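You operate a simulated robot arm through the tools that you are given. There is no shell and no other tool.

Carry out the task below with a simulated robot arm. There is one attempt and no reset: what you move stays moved.

Task
Wipe the purple spatula clean and put it away in the spatulas drawer.
Fine: wipe it on the red pad; the pad goes on the grey tray; shut the drawer. Where these are worked on the way, their far stop is far enough and under half their travel is too little: spatulas drawer.

The check looks at the end state, three seconds after you hand in, the way a careful person would. Anything else that was tipped, shoved, dropped, spilled or broken makes it a failure.

Robot
A 7-joint arm with a two-finger parallel gripper, fixed in place. Base frame: the origin is at the foot of the arm, x ahead of it, y to its left, z up; the work surface is at about z = 90. Units: cm, rad, N and s.
Its first joint turns from -2.304 to 2.304 rad. Payload 3.91 kg.
Tool frame: the origin (TCP) lies between the finger pads and is the grasp point; the fingertips stand 3 cm ahead of it; z points along the fingers, y is the line along which they close. The gripper opens to 11 cm. The fingers are 2 cm wide and 1 cm thick; the gripper's body (4.8 by 11.2 cm) begins 5.5 cm behind the TCP.
Orientation is that of the tool frame in the base frame, as a unit quaternion [w, x, y, z]. With the fingers straight down and closing along the base's y, the tool's x points along the base's -x, its y along +y and its z along -z.

Tools
- The arm moves only by the tool play_rows. Its argument "motion" is a list of rows, each a list of 3 entries, a list of its own where there are three numbers: the opening in per cent of the stroke, from 0 (shut) to 100 (fully open), then the shift along the base's x, y, z in units of 40 mm (1.0 is 40 mm), then the turn, a rotation vector about the base's x, y, z in units of 6 degrees (1.0 is 6 degrees). In form: [[jaw, [tx, ty, tz], [rx, ry, rz]], ...]. A call has 1 to 20 rows; each row shifts and turns the commanded pose from where the row before left it. A call with a number of a shift or a turn outside -1 to 1 is refused whole. A row lasts 0.2 s, in which the tool goes at most 5 cm and 0.15 rad; a call with a longer step from one row to the next is refused whole, and so is a gripper value outside its range. Where a pose cannot be reached the arm comes as near as it can. A force on the tool above 40 N (or 10 N above the force at the start of the call, whichever is more), or a blocked arm, ends the call early, and 0.2 s more pass. Each finger travels about 10.8 cm/s and halts on what it meets, pressing with about 24 N; the grip force reading is that of the motor and also rises with nothing between the fingers. The clock runs only during rows and for 0.2 s after the last one: add rows that do not move to give the fingers time. It gives the time, the measured TCP pose, the force on the tool (base axes), the opening and the grip force at its end, in the units of the frame above (readings bear some noise), with the torque about the TCP (base axes, N m) and any sound that the robot's microphone picked up.
- Cameras (640 x 400 px; columns grow to the right, rows downward): "scene" is fixed at [6.1, 49.28, 131.09]; the picture's right is [-0.15, -0.99, 0.00], its down [-0.60, 0.09, -0.79] and it looks along [0.79, -0.12, -0.61] (base axes); focal length 214 px, centre (320, 200). "wrist" rides on the gripper at [7.2, 1.7, -10.3] in the tool frame; the picture's right is [-0.23, 0.97, 0.00], its down [-0.76, -0.18, -0.62] and it looks along [-0.61, -0.14, 0.78] (tool axes); focal length 222 px, centre (320, 200). There is no depth. A picture from a camera that has moved, and an enlarged one, comes with that camera's place and axes in the base frame and with its lens. The place of the scene camera against the robot may be out by one fixed shift of up to 1.2 cm in any direction.
- grab_frame(camera): a new picture of that camera. The clock stands still meanwhile.
- close_up(camera, box): a new picture of the part [left, top, right, bottom] of that camera's present view, enlarged. The clock stands still meanwhile.
- finish_job(): hands the job in; it is judged then, once.

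Nothing tells you positions but the pictures and the camera data. Unless the task says otherwise, let go and move clear before handing in.

The tools are called after "Call:" as name(argument=value, ...) on one line, values as JSON. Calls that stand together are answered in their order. play_rows: Moves the arm, as the interface text tells. Its arguments: {"type":"object","properties":{"motion":{"type":"array"}},"required":["motion"]} The other tools are called the same way: grab_frame (camera) takes a picture; close_up (camera, box) takes an enlarged picture of a part of a camera's view; finish_job () hands the job in.

At the start:

```text
clock: 0.0
tool_pos: [62.01, 22.84, 111.33]
orientation: [0.0, 0.0, 1.0, 0.0]
ft_force: [0.7, 0.5, -0.6]
torque: [0.02, 0.01, 0.0]
finger_gap: 10.97
grip_force: 0.1
```

scene: 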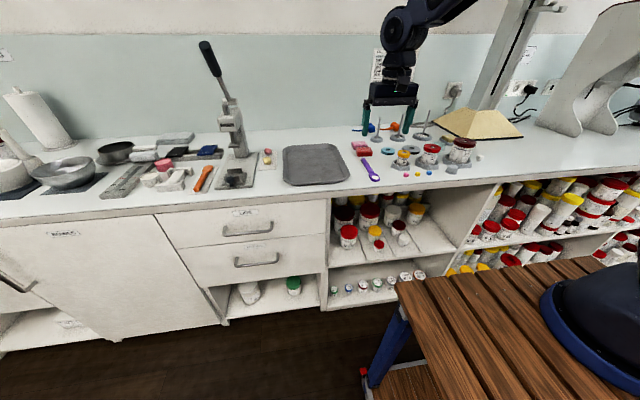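
wrist: 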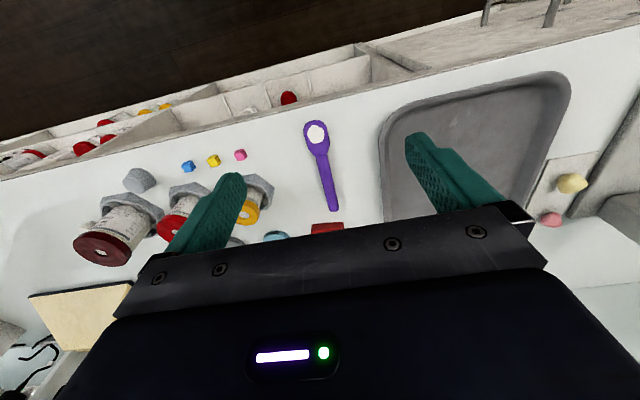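

I see the work surface with a grey tray, a purple spatula with something white on its head, and red pads next to it; drawers are below the counter. I'll take enlarged pictures to locate everything first.

Call:
close_up(camera="scene", box=[260, 110, 480, 220])

Call:
close_up(camera="scene", box=[140, 180, 340, 320])

Call:
close_up(camera="wrist", box=[160, 80, 420, 260])

Call:
close_up(camera="scene", box=[0, 60, 280, 240])

```text
2.91 times, centred on (370, 165) of scene
camera zoom: at [6.1, 49.28, 131.09], right [-0.15, -0.99, 0.0], down [-0.6, 0.09, -0.79], along [0.79, -0.12, -0.61], focal length 624 px, centre (174, 302)
```

zoom: 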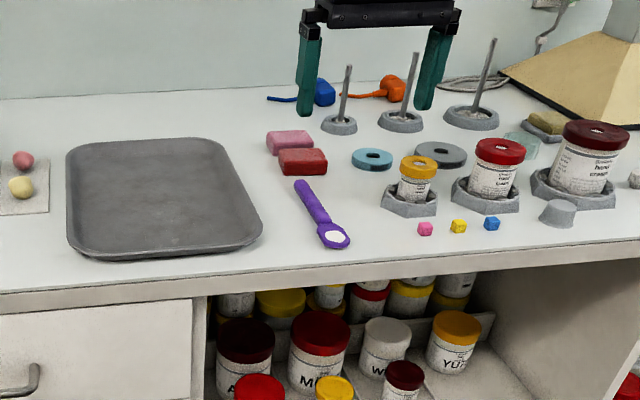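

```text
2.86 times, centred on (240, 250) of scene
camera zoom: at [6.1, 49.28, 131.09], right [-0.15, -0.99, 0.0], down [-0.6, 0.09, -0.79], along [0.79, -0.12, -0.61], focal length 613 px, centre (549, 57)
```

zoom: 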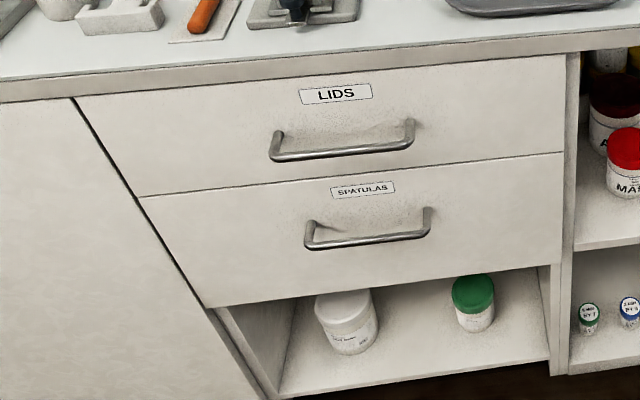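

```text
2.22 times, centred on (290, 170) of wrist
camera zoom: at [54.81, 24.63, 121.77], right [0.23, 0.97, 0.0], down [0.76, -0.18, 0.62], along [0.61, -0.14, -0.78], focal length 494 px, centre (387, 267)
```

zoom: 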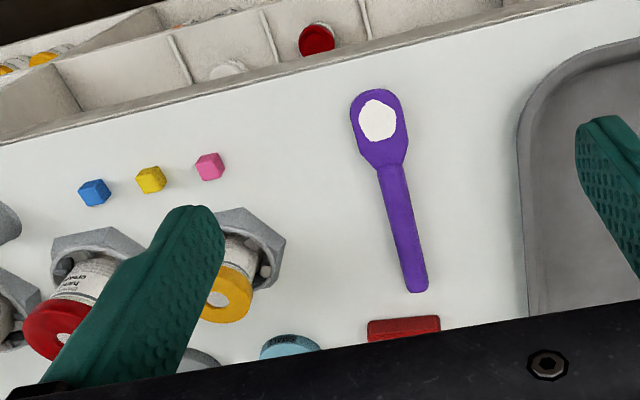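

```text
2.22 times, centred on (140, 150) of scene
camera zoom: at [6.1, 49.28, 131.09], right [-0.15, -0.99, 0.0], down [-0.6, 0.09, -0.79], along [0.79, -0.12, -0.61], focal length 477 px, centre (720, 311)
```

zoom: 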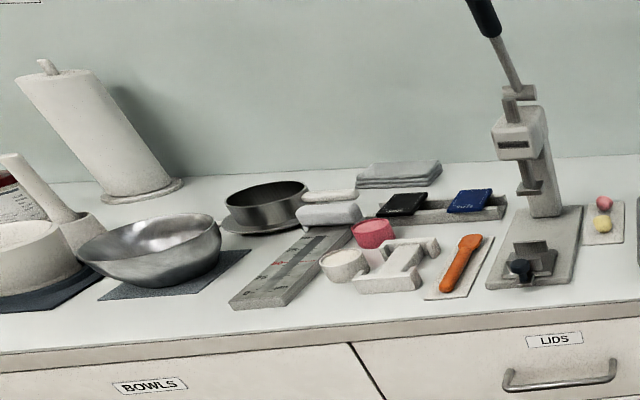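

The spatula lies roughly along x at y≈21 (head near x≈67, handle end near x≈82), with the red pad just behind it at about (88, 18.5). The spatulas drawer handle is near (58, 65, 64). I'll move forward for a better wrist view of the pads.

Call:
play_rows(motion=[[100, [1, -0.25, 0], [0, 0, 0]], [100, [1, -0.25, 0], [0, 0, 0]], [100, [1, -0.25, 0], [0, 0, 0]], [100, [0, 0, 0], [0, 0, 0]]])

```text
clock: 1.0
tool_pos: [74.02, 19.89, 111.37]
orientation: [0.001, 0.0, 1.0, 0.001]
ft_force: [-0.9, -0.9, -0.6]
torque: [-0.03, -0.02, -0.01]
finger_gap: 11.0
grip_force: 0.3
```

The arm moved as commanded. Now I look with the wrist camera to place the pads accurately.

Call:
grab_frame(camera="wrist")

Call:
close_up(camera="wrist", box=[220, 60, 420, 220])

```text
taken
camera wrist: at [66.83, 21.66, 121.71], right [0.23, 0.97, 0.0], down [0.76, -0.18, 0.62], along [0.61, -0.14, -0.78], focal length 222 px, centre (320, 200)
```

wrist: 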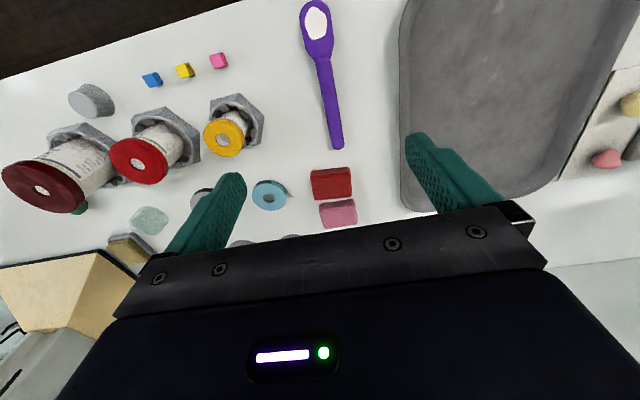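

```text
2.50 times, centred on (320, 140) of wrist
camera zoom: at [66.83, 21.66, 121.71], right [0.23, 0.97, 0.0], down [0.76, -0.18, 0.62], along [0.61, -0.14, -0.78], focal length 555 px, centre (320, 350)
```

zoom: 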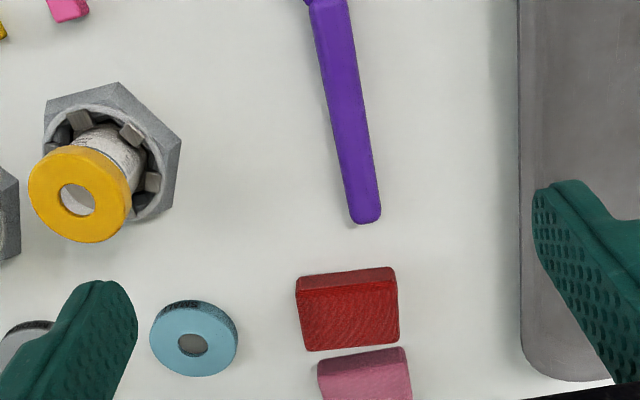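

The red pad is about 6.4 × 4.8 × 1.8 cm, centred near (88.0, 18.8) and turned about −6.5°, with a ~2 cm gap to the pink pad behind it. I'll move above it with the gripper part-open and descend part way to check alignment.

Call:
play_rows(motion=[[80, [0.875, -0.07, 0], [0, 0, -0.55]], [80, [0.875, -0.07, 0], [0, 0, -0.55]], [80, [0.875, -0.07, 0], [0, 0, 0]], [80, [0.875, -0.07, 0], [0, 0, 0]], [80, [0, 0, -1], [0, 0, 0]], [80, [0, 0, -1], [0, 0, 0]], [80, [0, 0, -1], [0, 0, 0]], [80, [0, 0, 0], [0, 0, 0]], [80, [0, 0, 0], [0, 0, 0]]])

Call:
grab_frame(camera="wrist")

Call:
close_up(camera="scene", box=[300, 90, 460, 200])

```text
clock: 3.0
tool_pos: [88.22, 18.71, 99.29]
orientation: [0.0, 0.057, 0.998, 0.0]
ft_force: [0.6, 0.5, -0.2]
torque: [0.0, 0.0, -0.01]
finger_gap: 8.79
grip_force: 0.1
```

```text
taken
camera wrist: at [81.18, 21.34, 109.72], right [0.34, 0.94, 0.0], down [0.74, -0.26, 0.62], along [0.59, -0.21, -0.78], focal length 222 px, centre (320, 200)
```

wrist: 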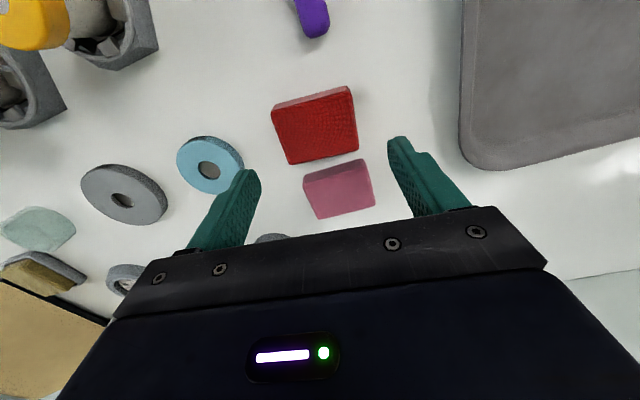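

```text
3.64 times, centred on (380, 145) of scene
camera zoom: at [6.1, 49.28, 131.09], right [-0.15, -0.99, 0.0], down [-0.6, 0.09, -0.79], along [0.79, -0.12, -0.61], focal length 780 px, centre (102, 400)
```

zoom: 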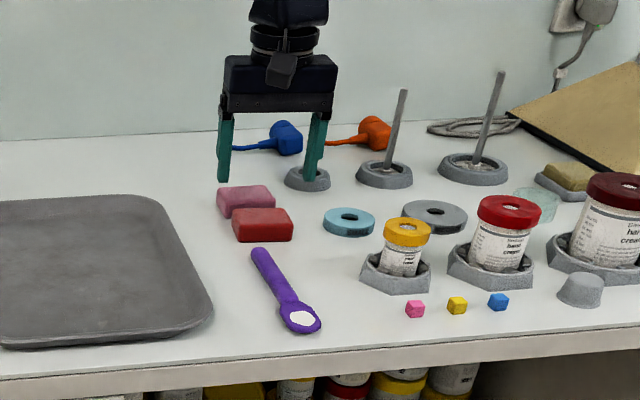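

The pad centre comes out at (87.9, 18.7) with yaw about −9°, matching the tool. I'll trim, descend to about 0.4 cm above the surface with the fingertips, and close on the pad.

Call:
play_rows(motion=[[80, [-0.08, 0.0, -0.75], [0, 0, -0.35]], [80, [0, 0, -0.6], [0, 0, 0]], [80, [0, 0, -0.12], [0, 0, 0]], [80, [0, 0, 0], [0, 0, 0]]])

Call:
close_up(camera="scene", box=[320, 110, 440, 200])

Call:
grab_frame(camera="wrist")

```text
clock: 4.0
tool_pos: [87.78, 18.59, 93.53]
orientation: [0.0, 0.075, 0.997, 0.001]
ft_force: [0.1, 1.0, 0.7]
torque: [-0.02, 0.0, 0.02]
finger_gap: 8.79
grip_force: 0.1
```

```text
4.44 times, centred on (380, 155) of scene
camera zoom: at [6.1, 49.28, 131.09], right [-0.15, -0.99, 0.0], down [-0.6, 0.09, -0.79], along [0.79, -0.12, -0.61], focal length 953 px, centre (53, 400)
```

zoom: 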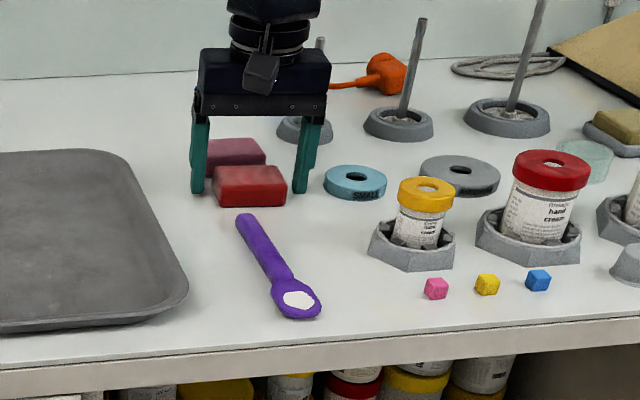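

```text
taken
camera wrist: at [80.88, 21.55, 103.81], right [0.37, 0.93, 0.0], down [0.73, -0.29, 0.62], along [0.58, -0.23, -0.78], focal length 222 px, centre (320, 200)
```

wrist: 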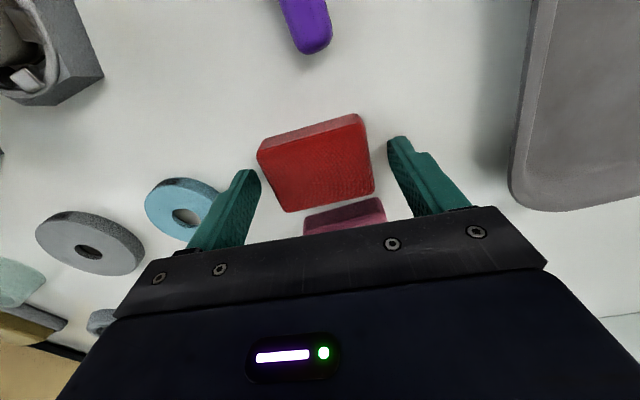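

The fingers straddle the pad cleanly. Closing on it now.

Call:
play_rows(motion=[[40, [0, 0, 0], [0, 0, 0]], [30, [0, 0, 0], [0, 0, 0]], [30, [0, 0, 0], [0, 0, 0]], [30, [0, 0, 0], [0, 0, 0]]])

Call:
grab_frame(camera="wrist")

```text
clock: 5.0
tool_pos: [87.86, 18.57, 93.44]
orientation: [0.0, 0.076, 0.997, -0.001]
ft_force: [-0.8, 0.1, 0.3]
torque: [0.01, 0.01, -0.02]
finger_gap: 6.44
grip_force: 24.4
```

```text
taken
camera wrist: at [80.89, 21.54, 103.83], right [0.37, 0.93, 0.0], down [0.73, -0.29, 0.62], along [0.58, -0.23, -0.78], focal length 222 px, centre (320, 200)
```

wrist: 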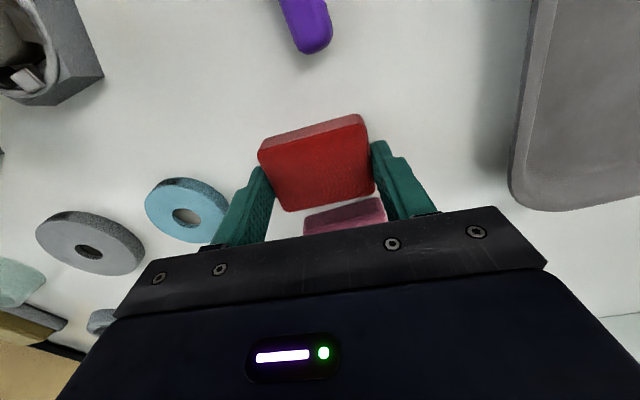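

The pad is held (6.44 cm wide). I'll lift it, square it up, and carry it to hover over the spatula's head.

Call:
play_rows(motion=[[30, [0, 0, 0.8], [0, 0, 0]], [30, [0, 0, 1], [0, 0, 0]], [30, [-0.88, 0.11, 0], [0, 0, 0.5]], [30, [-0.88, 0.11, 0], [0, 0, 0.5]], [30, [-0.88, 0.11, 0], [0, 0, 0.45]], [30, [-0.88, 0.11, 0], [0, 0, 0]], [30, [-0.88, 0.11, 0], [0, 0, 0]], [30, [-0.88, 0.11, 0], [0, 0, 0]], [30, [0, 0, 0], [0, 0, 0]]])

Call:
grab_frame(camera="wrist")

Call:
close_up(camera="scene", box=[320, 110, 440, 200])

```text
clock: 7.0
tool_pos: [66.52, 21.21, 100.84]
orientation: [0.001, 0.0, 1.0, 0.0]
ft_force: [-0.4, 0.5, 0.4]
torque: [0.01, 0.02, -0.03]
finger_gap: 6.43
grip_force: 23.9
```

```text
taken
camera wrist: at [59.21, 23.06, 111.16], right [0.23, 0.97, 0.0], down [0.76, -0.18, 0.62], along [0.61, -0.14, -0.78], focal length 222 px, centre (320, 200)
```

wrist: 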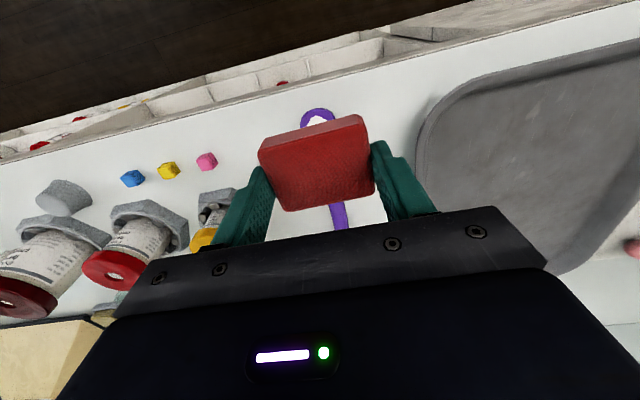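

```text
4.44 times, centred on (380, 155) of scene
camera zoom: at [6.1, 49.28, 131.09], right [-0.15, -0.99, 0.0], down [-0.6, 0.09, -0.79], along [0.79, -0.12, -0.61], focal length 953 px, centre (53, 400)
```

zoom: 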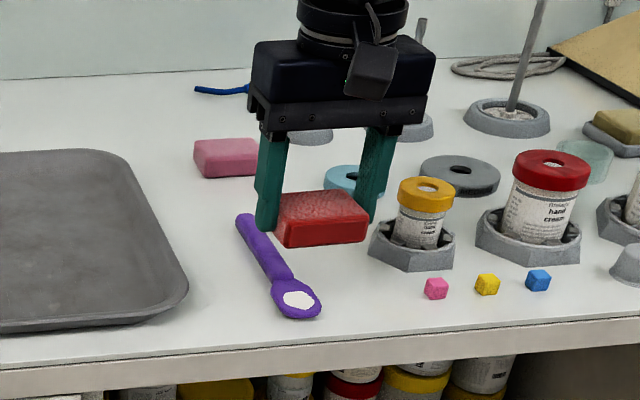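

The pad hovers over the head. I'll lower it step by step until I feel contact.

Call:
play_rows(motion=[[30, [-0.1, 0.05, -0.7], [0, 0, 0]], [30, [0, 0, -0.6], [0, 0, 0]], [30, [0, 0, -0.1], [0, 0, 0]], [30, [0, 0, 0], [0, 0, 0]]])

Call:
close_up(camera="scene", box=[340, 130, 420, 190])

```text
clock: 8.0
tool_pos: [66.15, 21.4, 95.09]
orientation: [0.001, 0.0, 1.0, 0.0]
ft_force: [0.3, -0.1, -0.6]
torque: [-0.01, 0.01, 0.02]
finger_gap: 6.41
grip_force: 24.1
```

```text
6.67 times, centred on (380, 160) of scene
camera zoom: at [6.1, 49.28, 131.09], right [-0.15, -0.99, 0.0], down [-0.6, 0.09, -0.79], along [0.79, -0.12, -0.61], focal length 1430 px, centre (-80, 467)
```

zoom: 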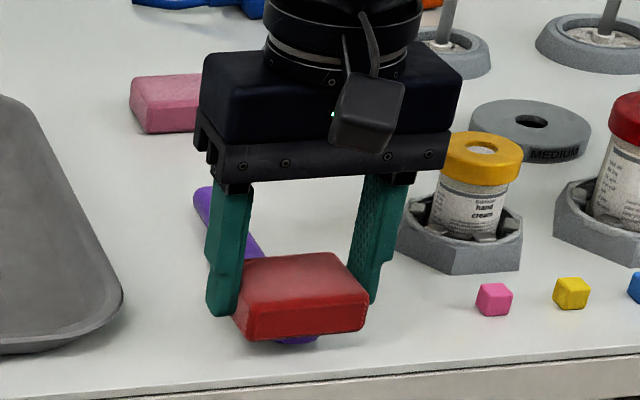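

No contact yet; the pad covers the head. Lowering in fine steps.

Call:
play_rows(motion=[[30, [0, 0, -0.05], [0, 0, 0]], [30, [0, 0, -0.05], [0, 0, 0]], [30, [0, 0, -0.05], [0, 0, 0]], [30, [0, 0, 0], [0, 0, 0]]])

```text
clock: 9.0
tool_pos: [66.3, 21.54, 94.58]
orientation: [0.0, 0.0, 1.0, 0.0]
ft_force: [-0.4, 0.2, 0.3]
torque: [0.01, 0.0, -0.02]
finger_gap: 6.4
grip_force: 23.4
```

Call:
play_rows(motion=[[30, [0, 0, -0.04], [0, 0, 0]], [30, [0, 0, -0.04], [0, 0, 0]], [30, [0, 0, 0], [0, 0, 0]]])

```text
clock: 9.8
tool_pos: [66.3, 21.66, 94.31]
orientation: [0.001, 0.0, 1.0, 0.0]
ft_force: [-0.9, -0.4, 20.7]
torque: [-0.1, -0.44, -0.03]
finger_gap: 6.4
grip_force: 24.2
```

Contact of ~21 N, but the torque says it is at the pad's far edge (x≈68.4), so the neck/handle is thicker than the head. I'll lift slightly, shift toward −x so the pad clears the neck, and lower again onto the head.

Call:
play_rows(motion=[[30, [0, 0, 0.08], [0, 0, 0]], [30, [-0.28, -0.04, 0], [0, 0, 0]], [30, [0, 0, -0.05], [0, 0, 0]], [30, [0, 0, -0.03], [0, 0, 0]], [30, [0, 0, 0], [0, 0, 0]]])

```text
clock: 11.0
tool_pos: [65.03, 21.34, 94.2]
orientation: [0.002, 0.0, 1.0, 0.0]
ft_force: [-2.1, -0.3, 17.1]
torque: [-0.03, -0.33, -0.02]
finger_gap: 6.39
grip_force: 23.4
```

Contact is now around x≈67, y≈21, i.e. about at the white patch. I'll make gentle side-to-side strokes here, then lift and look.

Call:
play_rows(motion=[[30, [0, 0.12, 0], [0, 0, 0]], [30, [0, 0.12, 0], [0, 0, 0]], [30, [0, -0.12, 0], [0, 0, 0]], [30, [0, -0.12, 0], [0, 0, 0]], [30, [0, -0.12, 0], [0, 0, 0]], [30, [0, -0.12, 0], [0, 0, 0]], [30, [0, 0.12, 0], [0, 0, 0]], [30, [0, 0.12, 0], [0, 0, 0]]])

Call:
close_up(camera="scene", box=[340, 130, 420, 190])

```text
clock: 12.8
tool_pos: [65.12, 21.29, 94.28]
orientation: [-0.001, 0.0, 1.0, 0.001]
ft_force: [0.0, -4.3, 18.2]
torque: [-0.22, -0.41, -0.11]
finger_gap: 6.38
grip_force: 24.1
```

```text
6.67 times, centred on (380, 160) of scene
camera zoom: at [6.1, 49.28, 131.09], right [-0.15, -0.99, 0.0], down [-0.6, 0.09, -0.79], along [0.79, -0.12, -0.61], focal length 1430 px, centre (-80, 467)
```

zoom: 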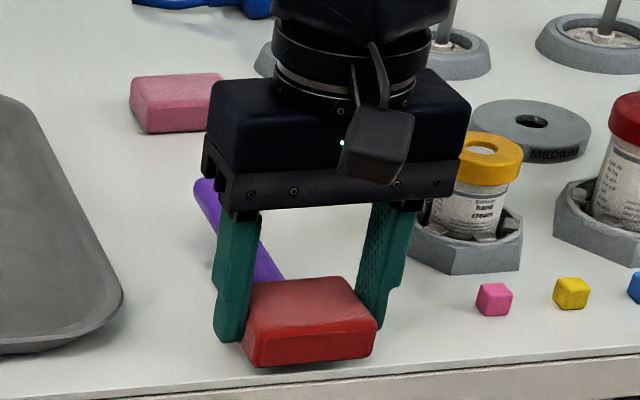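

I'll lift the pad and shift it aside to inspect the head.

Call:
play_rows(motion=[[30, [0, 0, 0.6], [0, 0, 0]], [30, [0, 0, 1], [0, 0, 0]], [30, [0.6, 0, 0.8], [0, 0, 0]], [30, [1, 0, 0.3], [0, 0, 0]], [30, [0, 0, 0], [0, 0, 0]]])

Call:
grab_frame(camera="wrist")

Call:
close_up(camera="scene", box=[340, 130, 420, 190])

```text
clock: 14.0
tool_pos: [71.44, 21.37, 104.94]
orientation: [0.0, 0.001, 1.0, 0.0]
ft_force: [0.7, -0.8, -1.1]
torque: [0.0, 0.0, 0.01]
finger_gap: 6.34
grip_force: 23.9
```

```text
taken
camera wrist: at [64.22, 23.18, 115.29], right [0.23, 0.97, 0.0], down [0.76, -0.18, 0.62], along [0.61, -0.14, -0.78], focal length 222 px, centre (320, 200)
```

wrist: 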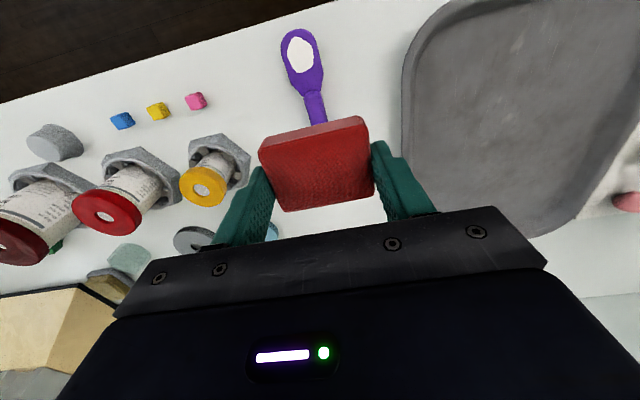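

```text
6.67 times, centred on (380, 160) of scene
camera zoom: at [6.1, 49.28, 131.09], right [-0.15, -0.99, 0.0], down [-0.6, 0.09, -0.79], along [0.79, -0.12, -0.61], focal length 1430 px, centre (-80, 467)
```

zoom: 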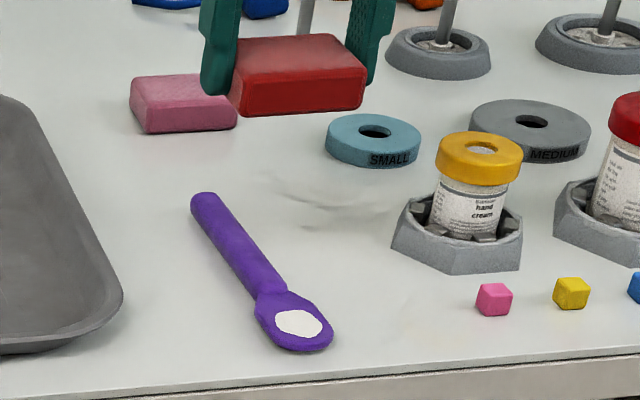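

The white patch is unchanged, and the spatula hardly moved, so my strokes were probably too short or off the patch. I'll press again with the pad offset to one side, and check whether the pad slides over the head during a longer stroke.

Call:
play_rows(motion=[[30, [-0.8, 0, -0.3], [0, 0, 0]], [30, [-0.75, -0.4, -0.6], [0, 0, 0]], [30, [0, 0, -1], [0, 0, 0]], [30, [0, 0, -0.65], [0, 0, 0]], [30, [0, 0, -0.08], [0, 0, 0]], [30, [0, 0, 0], [0, 0, 0]]])

```text
clock: 15.4
tool_pos: [65.31, 19.88, 94.37]
orientation: [0.0, 0.0, 1.0, 0.0]
ft_force: [0.4, 0.5, -0.6]
torque: [0.05, 0.01, -0.01]
finger_gap: 6.34
grip_force: 24.1
```

Call:
play_rows(motion=[[30, [0, 0, -0.03], [0, 0, 0]], [30, [0, 0, -0.02], [0, 0, 0]], [30, [0, 0, 0], [0, 0, 0]]])

Call:
close_up(camera="scene", box=[340, 130, 420, 190])

```text
clock: 16.2
tool_pos: [65.17, 19.8, 94.22]
orientation: [0.001, 0.001, 1.0, 0.0]
ft_force: [-0.4, 0.6, 5.1]
torque: [0.13, -0.1, 0.03]
finger_gap: 6.36
grip_force: 24.2
```

```text
6.67 times, centred on (380, 160) of scene
camera zoom: at [6.1, 49.28, 131.09], right [-0.15, -0.99, 0.0], down [-0.6, 0.09, -0.79], along [0.79, -0.12, -0.61], focal length 1430 px, centre (-80, 467)
```

zoom: 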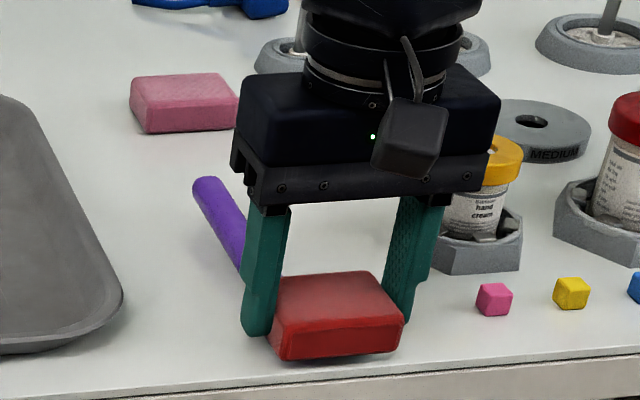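

Useful: pressing the head makes the handle end lift (the spatula rocks on its thicker handle), so the flat pad only touches at its far edge. I'll tilt the pad about 7° so its face matches the tipped head, and press again.

Call:
play_rows(motion=[[30, [0, 0, 0.12], [0, 0, 0]], [30, [-0.05, 0.17, 0.05], [0, -0.6, 0]], [30, [-0.05, 0.17, 0], [0, -0.6, 0]], [30, [0, 0, 0], [0, 0, 0]]])

Call:
close_up(camera="scene", box=[340, 130, 420, 190])

```text
clock: 17.2
tool_pos: [65.01, 21.12, 94.88]
orientation: [0.063, 0.001, 0.998, 0.0]
ft_force: [-0.4, 0.3, -0.1]
torque: [-0.03, 0.02, 0.01]
finger_gap: 6.35
grip_force: 24.1
```

```text
6.67 times, centred on (380, 160) of scene
camera zoom: at [6.1, 49.28, 131.09], right [-0.15, -0.99, 0.0], down [-0.6, 0.09, -0.79], along [0.79, -0.12, -0.61], focal length 1430 px, centre (-80, 467)
```

zoom: 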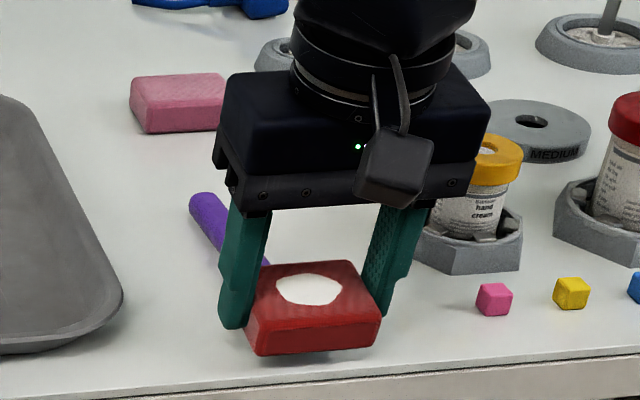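

A white smear has appeared on the pad, so the residue seems to have transferred. I'll lift and inspect the spatula head.

Call:
play_rows(motion=[[30, [0, 0, 0.6], [0, 0.6, 0]], [30, [0, 0, 1], [0, 0.6, 0]], [30, [0.6, 0, 0.8], [0, 0, 0]], [30, [1, 0, 0.3], [0, 0, 0]], [30, [0, 0, 0], [0, 0, 0]]])

Call:
grab_frame(camera="wrist")

Call:
close_up(camera="scene", box=[340, 130, 420, 190])

```text
clock: 18.4
tool_pos: [71.37, 21.16, 105.69]
orientation: [0.0, 0.001, 1.0, -0.001]
ft_force: [0.7, 0.4, -0.2]
torque: [0.03, 0.0, -0.01]
finger_gap: 6.34
grip_force: 23.7
```

```text
taken
camera wrist: at [64.08, 22.95, 116.11], right [0.23, 0.97, 0.0], down [0.76, -0.18, 0.62], along [0.61, -0.14, -0.78], focal length 222 px, centre (320, 200)
```

wrist: 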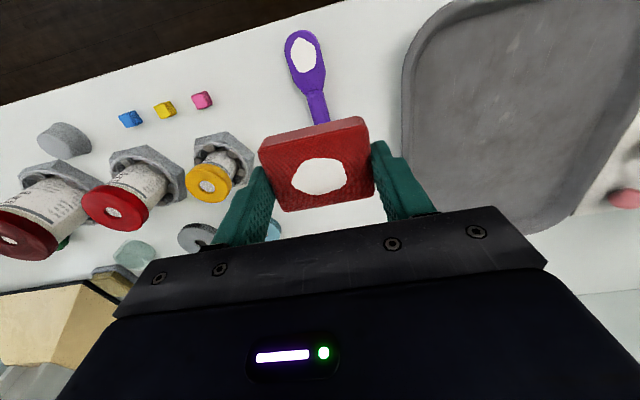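

```text
6.67 times, centred on (380, 160) of scene
camera zoom: at [6.1, 49.28, 131.09], right [-0.15, -0.99, 0.0], down [-0.6, 0.09, -0.79], along [0.79, -0.12, -0.61], focal length 1430 px, centre (-80, 467)
```

zoom: 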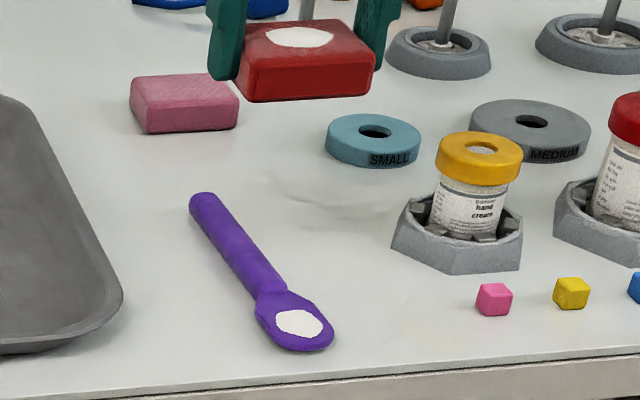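

The pad is marked, but the spatula's patch is still there, so it needs more wiping. I'll go back down with the tilted pad and make longer strokes with firm contact.

Call:
play_rows(motion=[[30, [-1, 0, -0.3], [0, 0, 0]], [30, [-0.6, 0, -0.8], [0, -0.6, 0]], [30, [0, 0, -1], [0, -0.6, 0]], [30, [0, 0, -0.65], [0, 0, 0]], [30, [0, 0, -0.06], [0, 0, 0]], [30, [0, 0, 0], [0, 0, 0]]])

```text
clock: 19.8
tool_pos: [64.92, 21.09, 94.34]
orientation: [0.063, 0.0, 0.998, 0.001]
ft_force: [-0.1, 0.1, 1.0]
torque: [0.01, 0.02, -0.05]
finger_gap: 6.37
grip_force: 23.7
```

Call:
play_rows(motion=[[30, [0, 0, -0.04], [0, 0, 0]], [30, [0, 0, -0.03], [0, 0, 0]], [30, [0, 0, 0], [0, 0, 0]]])

Call:
close_up(camera="scene", box=[340, 130, 420, 190])

```text
clock: 20.6
tool_pos: [64.97, 21.18, 94.09]
orientation: [0.063, 0.0, 0.998, 0.0]
ft_force: [0.8, 0.1, 0.0]
torque: [0.01, 0.0, 0.0]
finger_gap: 6.38
grip_force: 24.2
```

```text
6.67 times, centred on (380, 160) of scene
camera zoom: at [6.1, 49.28, 131.09], right [-0.15, -0.99, 0.0], down [-0.6, 0.09, -0.79], along [0.79, -0.12, -0.61], focal length 1430 px, centre (-80, 467)
```

zoom: 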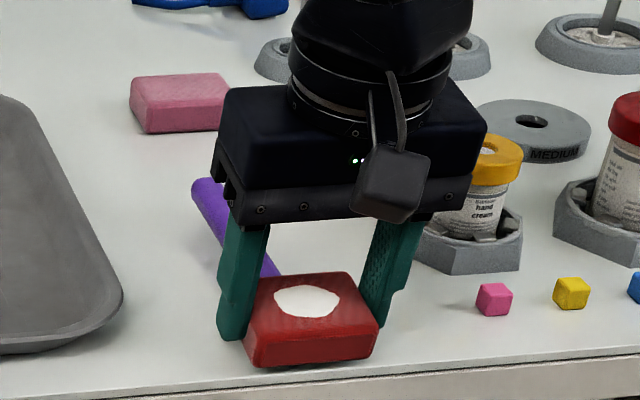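

Call:
play_rows(motion=[[30, [0, 0, -0.03], [0, 0, 0]], [30, [0, 0, -0.03], [0, 0, 0]], [30, [0, 0, 0], [0, 0, 0]]])

```text
clock: 21.4
tool_pos: [64.87, 21.07, 94.08]
orientation: [0.064, 0.0, 0.998, -0.001]
ft_force: [0.5, 1.8, 15.2]
torque: [0.08, 0.08, -0.02]
finger_gap: 6.35
grip_force: 24.2
```

Now I have 15 N with the contact well inside the pad face. Stroking side to side.

Call:
play_rows(motion=[[30, [0, 0.15, 0], [0, 0, 0]], [30, [0, 0.15, 0], [0, 0, 0]], [30, [0, -0.15, 0], [0, 0, 0]], [30, [0, -0.15, 0], [0, 0, 0]], [30, [0, -0.15, 0], [0, 0, 0]], [30, [0, -0.15, 0], [0, 0, 0]], [30, [0, 0.15, 0], [0, 0, 0]], [30, [0, 0.15, 0], [0, 0, 0]], [30, [0, 0, 0], [0, 0, 0]]])

Call:
close_up(camera="scene", box=[340, 130, 420, 190])

```text
clock: 23.4
tool_pos: [64.74, 21.11, 93.9]
orientation: [0.063, 0.0, 0.998, 0.0]
ft_force: [-0.5, -2.1, 16.3]
torque: [-0.15, 0.13, 0.02]
finger_gap: 6.36
grip_force: 24.2
```

```text
6.67 times, centred on (380, 160) of scene
camera zoom: at [6.1, 49.28, 131.09], right [-0.15, -0.99, 0.0], down [-0.6, 0.09, -0.79], along [0.79, -0.12, -0.61], focal length 1430 px, centre (-80, 467)
```

zoom: 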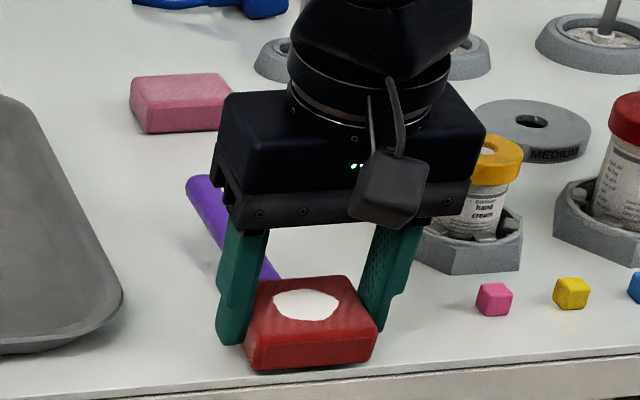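

Contact held throughout. Lifting to inspect the patch again.

Call:
play_rows(motion=[[30, [0, 0, 0.6], [0, 0, 0]], [30, [0, 0, 1], [0, 0, 0]], [30, [0.6, 0, 0.8], [0, 0, 0]], [30, [1, 0, 0.3], [0, 0, 0]], [30, [0, 0, 0], [0, 0, 0]]])

Call:
close_up(camera="wrist", box=[220, 0, 420, 130])

Call:
close_up(camera="scene", box=[340, 130, 420, 190])

```text
clock: 24.6
tool_pos: [71.19, 21.25, 104.73]
orientation: [0.062, 0.0, 0.998, 0.0]
ft_force: [0.4, 0.2, -0.1]
torque: [0.0, 0.0, -0.01]
finger_gap: 6.34
grip_force: 24.5
```

```text
3.08 times, centred on (320, 65) of wrist
camera zoom: at [62.75, 23.04, 114.14], right [0.23, 0.97, 0.03], down [0.68, -0.18, 0.71], along [0.7, -0.14, -0.7], focal length 684 px, centre (320, 615)
```

zoom: 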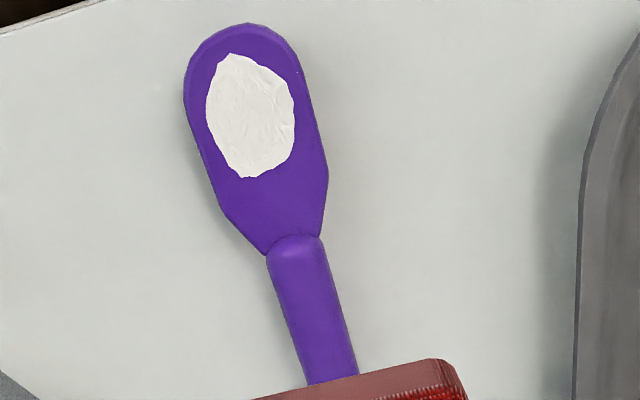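

```text
6.67 times, centred on (380, 160) of scene
camera zoom: at [6.1, 49.28, 131.09], right [-0.15, -0.99, 0.0], down [-0.6, 0.09, -0.79], along [0.79, -0.12, -0.61], focal length 1430 px, centre (-80, 467)
```

zoom: 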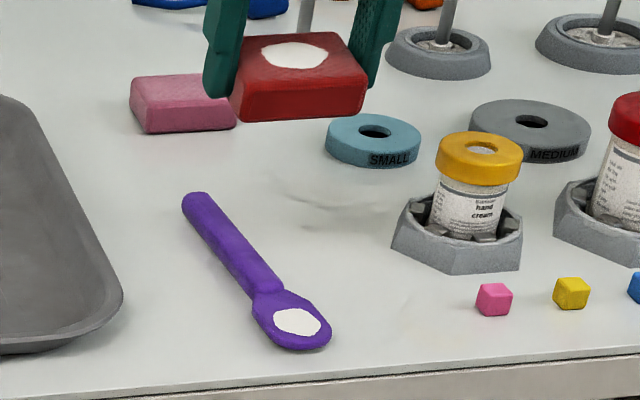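

The patch is still whole. I need to know whether the spatula is just riding along with the pad, so I'll press again and look at the mid-stroke state.

Call:
play_rows(motion=[[30, [-1, 0, -0.3], [0, 0, 0]], [30, [-0.6, 0, -0.8], [0, 0, 0]], [30, [0, 0, -1], [0, 0, 0]], [30, [0, 0, -0.5], [0, 0, 0]], [30, [0, 0, -0.08], [0, 0, 0]], [30, [0, 0, 0], [0, 0, 0]]])

Call:
play_rows(motion=[[30, [0, 0.2, 0], [0, 0, 0]], [30, [0, 0.2, 0], [0, 0, 0]], [30, [0, 0.2, 0], [0, 0, 0]], [30, [0, 0, 0], [0, 0, 0]]])

Call:
close_up(camera="scene", box=[340, 130, 420, 190])

Call:
grab_frame(camera="wrist")

```text
clock: 26.0
tool_pos: [64.88, 21.18, 94.06]
orientation: [0.063, 0.0, 0.998, 0.0]
ft_force: [0.2, -0.8, 0.5]
torque: [0.02, 0.01, 0.0]
finger_gap: 6.35
grip_force: 24.2
```

```text
clock: 27.0
tool_pos: [64.84, 23.63, 94.05]
orientation: [0.062, 0.0, 0.998, -0.001]
ft_force: [0.0, -0.4, 1.2]
torque: [0.01, 0.0, -0.01]
finger_gap: 6.34
grip_force: 23.9
```

```text
6.67 times, centred on (380, 160) of scene
camera zoom: at [6.1, 49.28, 131.09], right [-0.15, -0.99, 0.0], down [-0.6, 0.09, -0.79], along [0.79, -0.12, -0.61], focal length 1430 px, centre (-80, 467)
```

zoom: 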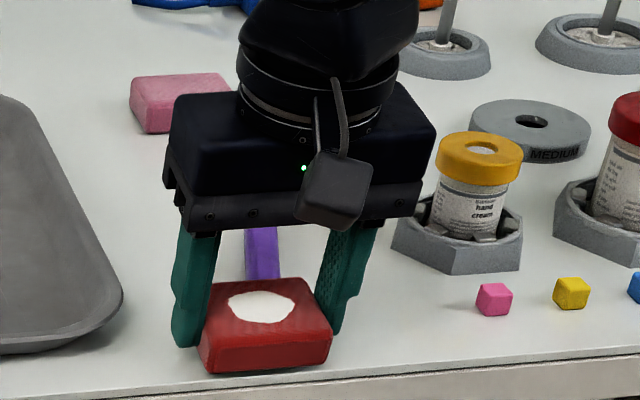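

```text
taken
camera wrist: at [56.38, 25.39, 103.47], right [0.23, 0.97, 0.03], down [0.68, -0.18, 0.71], along [0.7, -0.14, -0.7], focal length 222 px, centre (320, 200)
```

wrist: 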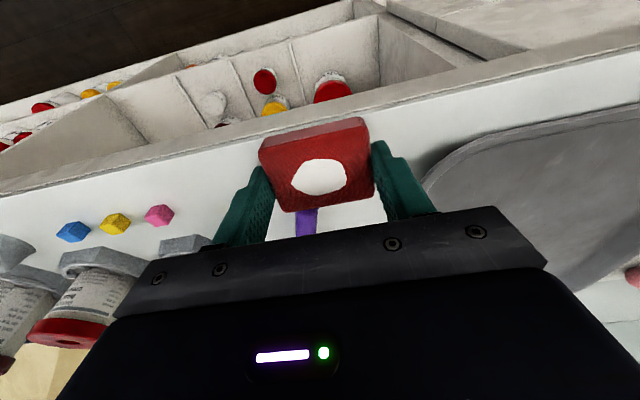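

The spatula has swung round with the pad, so there is little sliding between them. I'll lift and see where the spatula now is and whether the patch has changed.

Call:
play_rows(motion=[[30, [0, 0, 0.6], [0, 0, 0]], [30, [0, 0, 1], [0, 0.6, 0]], [30, [0.6, 0, 0.8], [0, 0.6, 0]], [30, [1, 0, 0.6], [0, 0, 0]], [30, [0, 0, 0], [0, 0, 0]]])

Call:
grab_frame(camera="wrist")

Call:
close_up(camera="scene", box=[320, 120, 440, 190])

```text
clock: 28.2
tool_pos: [71.32, 23.47, 106.03]
orientation: [0.0, 0.001, 1.0, 0.0]
ft_force: [0.3, -0.2, -0.1]
torque: [-0.03, -0.02, -0.02]
finger_gap: 6.37
grip_force: 24.3
```

```text
taken
camera wrist: at [63.97, 25.26, 116.52], right [0.23, 0.97, 0.0], down [0.76, -0.18, 0.62], along [0.61, -0.14, -0.78], focal length 222 px, centre (320, 200)
```

wrist: 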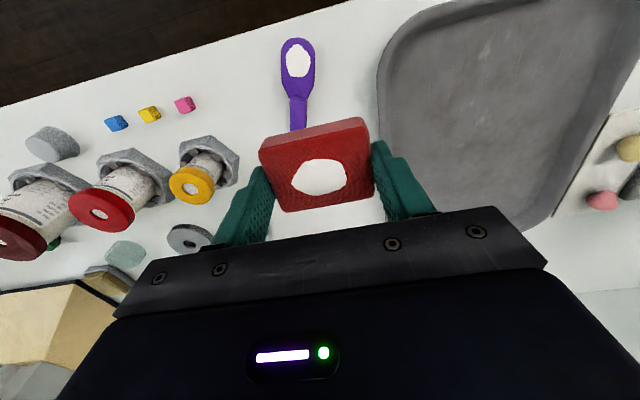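

```text
5.33 times, centred on (380, 155) of scene
camera zoom: at [6.1, 49.28, 131.09], right [-0.15, -0.99, 0.0], down [-0.6, 0.09, -0.79], along [0.79, -0.12, -0.61], focal length 1144 px, centre (0, 440)
```

zoom: 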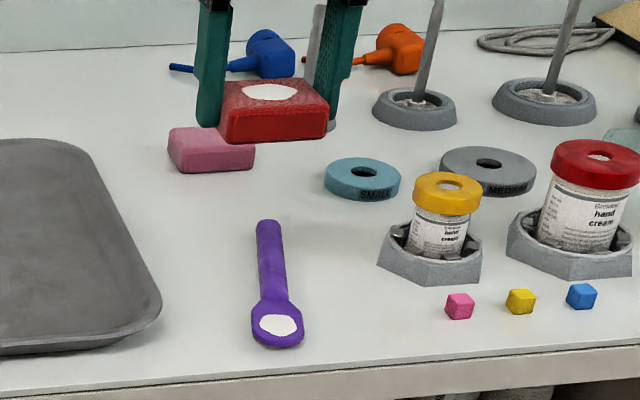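

The head slid about 1 cm relative to the pad and rotated; the patch is still intact, so holding the spatula and wiping it on a resting pad should work better. The pad must end on the tray anyway, so I'll set it down there near the front (about (73, 41)) and then wipe the held spatula on it.

Call:
play_rows(motion=[[30, [0.08, 0.875, 0], [0, 0, 0]], [30, [0.08, 0.875, 0], [0, 0, 0]], [30, [0.08, 0.875, 0], [0, 0, 0]], [30, [0.08, 0.875, 0], [0, 0, 0]], [30, [0.08, 0.875, 0], [0, 0, 0]], [30, [0, 0, -0.8], [0, 0, 0]], [30, [0, 0, -0.8], [0, 0, 0]], [30, [0, 0, -0.7], [0, 0, 0]], [30, [0, 0, 0], [0, 0, 0]]])

Call:
grab_frame(camera="wrist")

Call:
close_up(camera="scene", box=[260, 110, 400, 200])

```text
clock: 30.2
tool_pos: [72.81, 41.03, 97.0]
orientation: [-0.001, 0.0, 1.0, 0.0]
ft_force: [1.1, 0.8, -0.5]
torque: [-0.03, -0.01, 0.0]
finger_gap: 6.38
grip_force: 24.8
```

```text
taken
camera wrist: at [65.63, 42.87, 107.23], right [0.23, 0.97, 0.0], down [0.76, -0.18, 0.62], along [0.61, -0.14, -0.78], focal length 222 px, centre (320, 200)
```

wrist: 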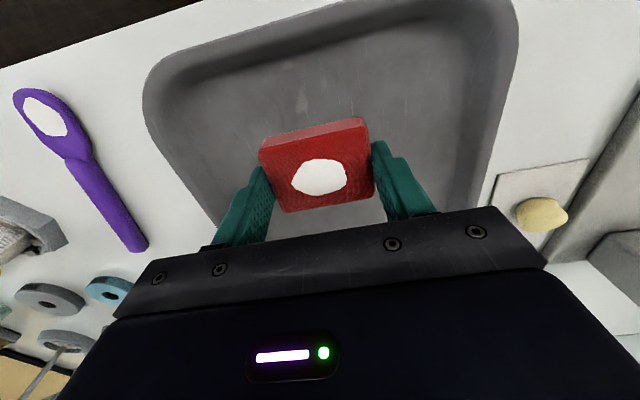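

```text
4.44 times, centred on (330, 155) of scene
camera zoom: at [6.1, 49.28, 131.09], right [-0.15, -0.99, 0.0], down [-0.6, 0.09, -0.79], along [0.79, -0.12, -0.61], focal length 953 px, centre (276, 400)
```

zoom: 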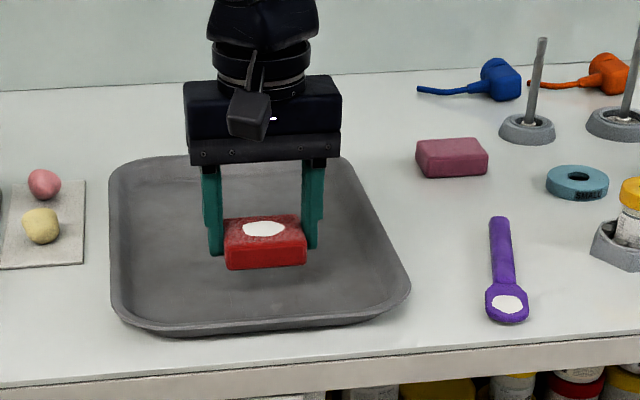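

The pad hangs over the tray's floor, well inside the rim. Lowering it.

Call:
play_rows(motion=[[30, [0, 0, -0.5], [0, 0, 0]], [30, [0, 0, -0.15], [0, 0, 0]], [30, [0, 0, -0.05], [0, 0, 0]], [30, [0, 0, 0], [0, 0, 0]]])

```text
clock: 31.2
tool_pos: [72.96, 41.03, 93.99]
orientation: [0.001, 0.0, 1.0, 0.0]
ft_force: [0.7, 0.5, -0.4]
torque: [-0.01, -0.01, 0.05]
finger_gap: 6.37
grip_force: 23.9
```

Call:
play_rows(motion=[[30, [0, 0, -0.03], [0, 0, 0]], [30, [0, 0, -0.03], [0, 0, 0]], [30, [0, 0, 0], [0, 0, 0]]])

```text
clock: 32.0
tool_pos: [72.8, 41.18, 93.79]
orientation: [0.0, 0.0, 1.0, 0.0]
ft_force: [1.5, -0.2, 1.3]
torque: [-0.02, 0.06, -0.02]
finger_gap: 6.37
grip_force: 24.3
```

Call:
play_rows(motion=[[30, [0, 0, -0.025], [0, 0, 0]], [30, [0, 0, 0], [0, 0, 0]]])

```text
clock: 32.6
tool_pos: [72.88, 41.03, 93.74]
orientation: [0.001, 0.0, 1.0, 0.0]
ft_force: [0.7, -0.7, 11.8]
torque: [-0.03, 0.29, 0.01]
finger_gap: 6.32
grip_force: 24.2
```

The pad has touched the tray. Releasing gently and rising.

Call:
play_rows(motion=[[30, [0, 0, 0.015], [0, 0, 0]], [65, [0, 0, 0], [0, 0, 0]], [75, [0, 0, 0], [0, 0, 0]], [75, [0, 0, 0], [0, 0, 0]], [75, [0, 0, 0.5], [0, 0, 0]], [75, [0, 0, 1], [0, 0, 0]], [75, [0, 0, 1], [0, 0, 0]], [75, [0, 0, 0.6], [0, 0, 0]]])

Call:
grab_frame(camera="wrist")

Call:
close_up(camera="scene", box=[260, 110, 400, 200])

```text
clock: 34.4
tool_pos: [72.94, 40.98, 106.27]
orientation: [0.0, 0.0, 1.0, 0.0]
ft_force: [0.3, 0.1, -0.5]
torque: [-0.04, -0.02, -0.02]
finger_gap: 8.25
grip_force: 0.1
```

```text
taken
camera wrist: at [65.66, 42.88, 116.63], right [0.23, 0.97, 0.0], down [0.76, -0.18, 0.62], along [0.61, -0.14, -0.78], focal length 222 px, centre (320, 200)
```

wrist: 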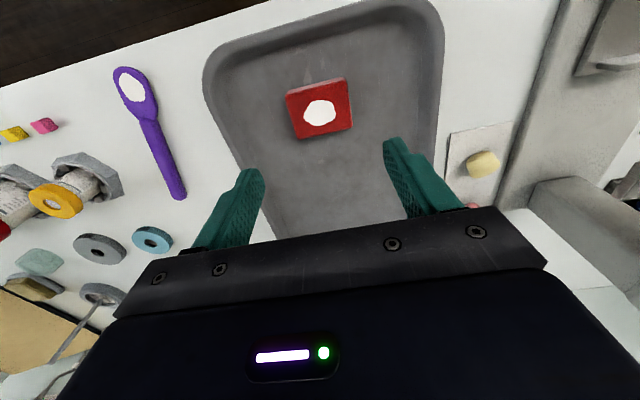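

```text
4.44 times, centred on (330, 155) of scene
camera zoom: at [6.1, 49.28, 131.09], right [-0.15, -0.99, 0.0], down [-0.6, 0.09, -0.79], along [0.79, -0.12, -0.61], focal length 953 px, centre (276, 400)
```

zoom: 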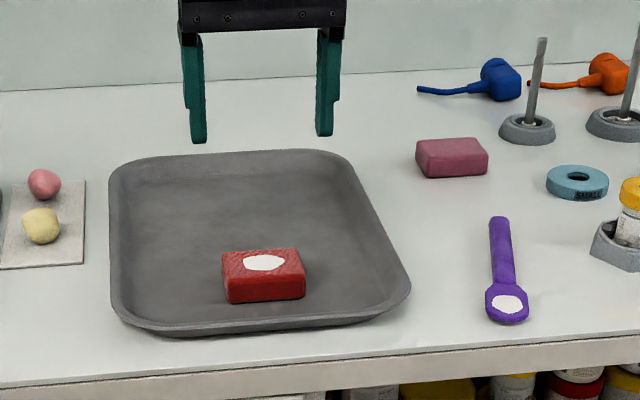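

The pad rests on the tray. The spatula now lies with its head near (66.8, 22.2) and handle end near (80.7, 18.2), i.e. yawed −15°. I'll move over the handle with the jaws turned to match.

Call:
play_rows(motion=[[50, [0.123, -0.896, 0], [0, 0, -0.417]], [50, [0.123, -0.896, 0], [0, 0, -0.417]], [50, [0.123, -0.896, 0], [0, 0, -0.417]], [50, [0.123, -0.896, 0], [0, 0, -0.417]], [50, [0.123, -0.896, 0], [0, 0, -0.417]], [50, [0.123, -0.896, 0], [0, 0, -0.417]], [50, [0, 0, -0.8], [0, 0, 0]], [50, [0, 0, -0.8], [0, 0, 0]], [50, [0, 0, -0.5], [0, 0, 0]], [50, [0, 0, 0], [0, 0, 0]]])

Call:
grab_frame(camera="wrist")

Call:
close_up(camera="scene", box=[320, 110, 440, 200])

```text
clock: 36.6
tool_pos: [75.88, 19.53, 97.76]
orientation: [0.0, 0.13, 0.991, 0.0]
ft_force: [1.0, 0.1, -0.3]
torque: [0.03, -0.01, 0.02]
finger_gap: 5.51
grip_force: 0.0
```

```text
taken
camera wrist: at [69.28, 23.19, 108.14], right [0.47, 0.88, 0.0], down [0.69, -0.37, 0.62], along [0.55, -0.29, -0.78], focal length 222 px, centre (320, 200)
```

wrist: 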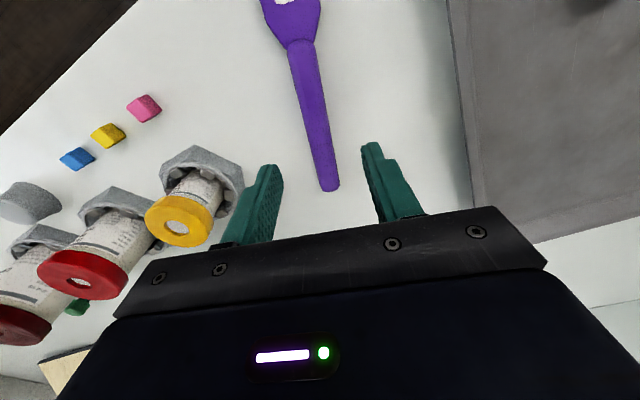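

```text
4.44 times, centred on (380, 155) of scene
camera zoom: at [6.1, 49.28, 131.09], right [-0.15, -0.99, 0.0], down [-0.6, 0.09, -0.79], along [0.79, -0.12, -0.61], focal length 953 px, centre (53, 400)
```

zoom: 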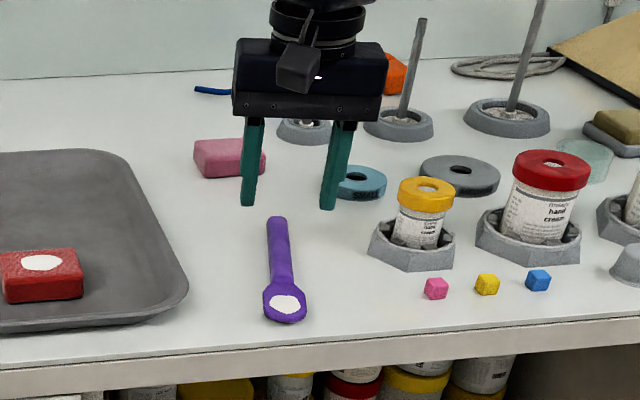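

The handle line is confirmed (passes through about (75.9, 19.65), yaw ≈ −17°). I'll trim, descend and close on the handle.

Call:
play_rows(motion=[[42, [0, 0.03, -0.5], [0, 0, -0.3]], [42, [0, 0, -0.5], [0, 0, 0]], [42, [0, 0, -0.1], [0, 0, 0]], [42, [0, 0, 0], [0, 0, 0]]])

Call:
close_up(camera="scene", box=[340, 120, 420, 190])

Call:
grab_frame(camera="wrist")

```text
clock: 37.6
tool_pos: [75.9, 19.69, 93.32]
orientation: [0.0, 0.146, 0.989, 0.0]
ft_force: [-1.2, 0.4, -0.1]
torque: [-0.01, -0.01, -0.03]
finger_gap: 4.63
grip_force: 0.1
```

```text
5.71 times, centred on (380, 155) of scene
camera zoom: at [6.1, 49.28, 131.09], right [-0.15, -0.99, 0.0], down [-0.6, 0.09, -0.79], along [0.79, -0.12, -0.61], focal length 1226 px, centre (-23, 457)
```

zoom: 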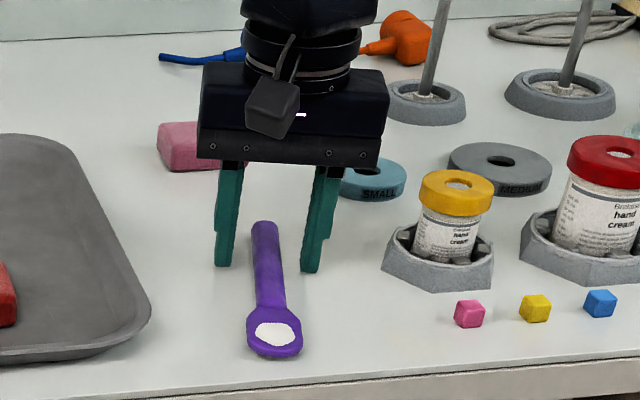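

```text
taken
camera wrist: at [69.4, 23.55, 103.77], right [0.5, 0.87, 0.0], down [0.68, -0.39, 0.62], along [0.54, -0.31, -0.78], focal length 222 px, centre (320, 200)
```

wrist: 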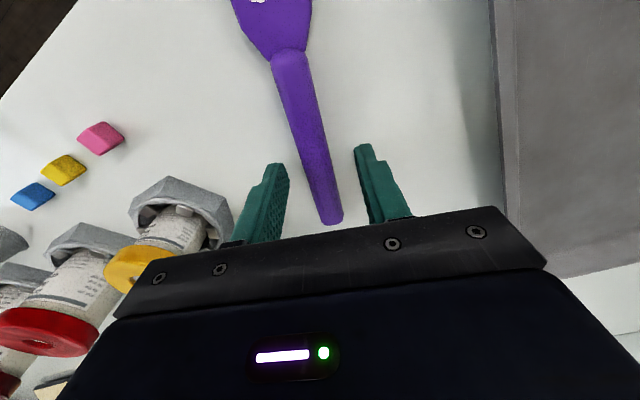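

The handle is between the fingers. Closing now.

Call:
play_rows(motion=[[25, [0, 0, 0], [0, 0, 0]], [5, [0, 0, 0], [0, 0, 0]], [0, [0, 0, 0], [0, 0, 0]], [0, [0, 0, 0], [0, 0, 0]]])

```text
clock: 38.6
tool_pos: [75.82, 19.74, 93.45]
orientation: [-0.001, 0.146, 0.989, -0.001]
ft_force: [0.0, -0.6, 0.6]
torque: [0.03, -0.07, 0.01]
finger_gap: 1.77
grip_force: 24.0
```

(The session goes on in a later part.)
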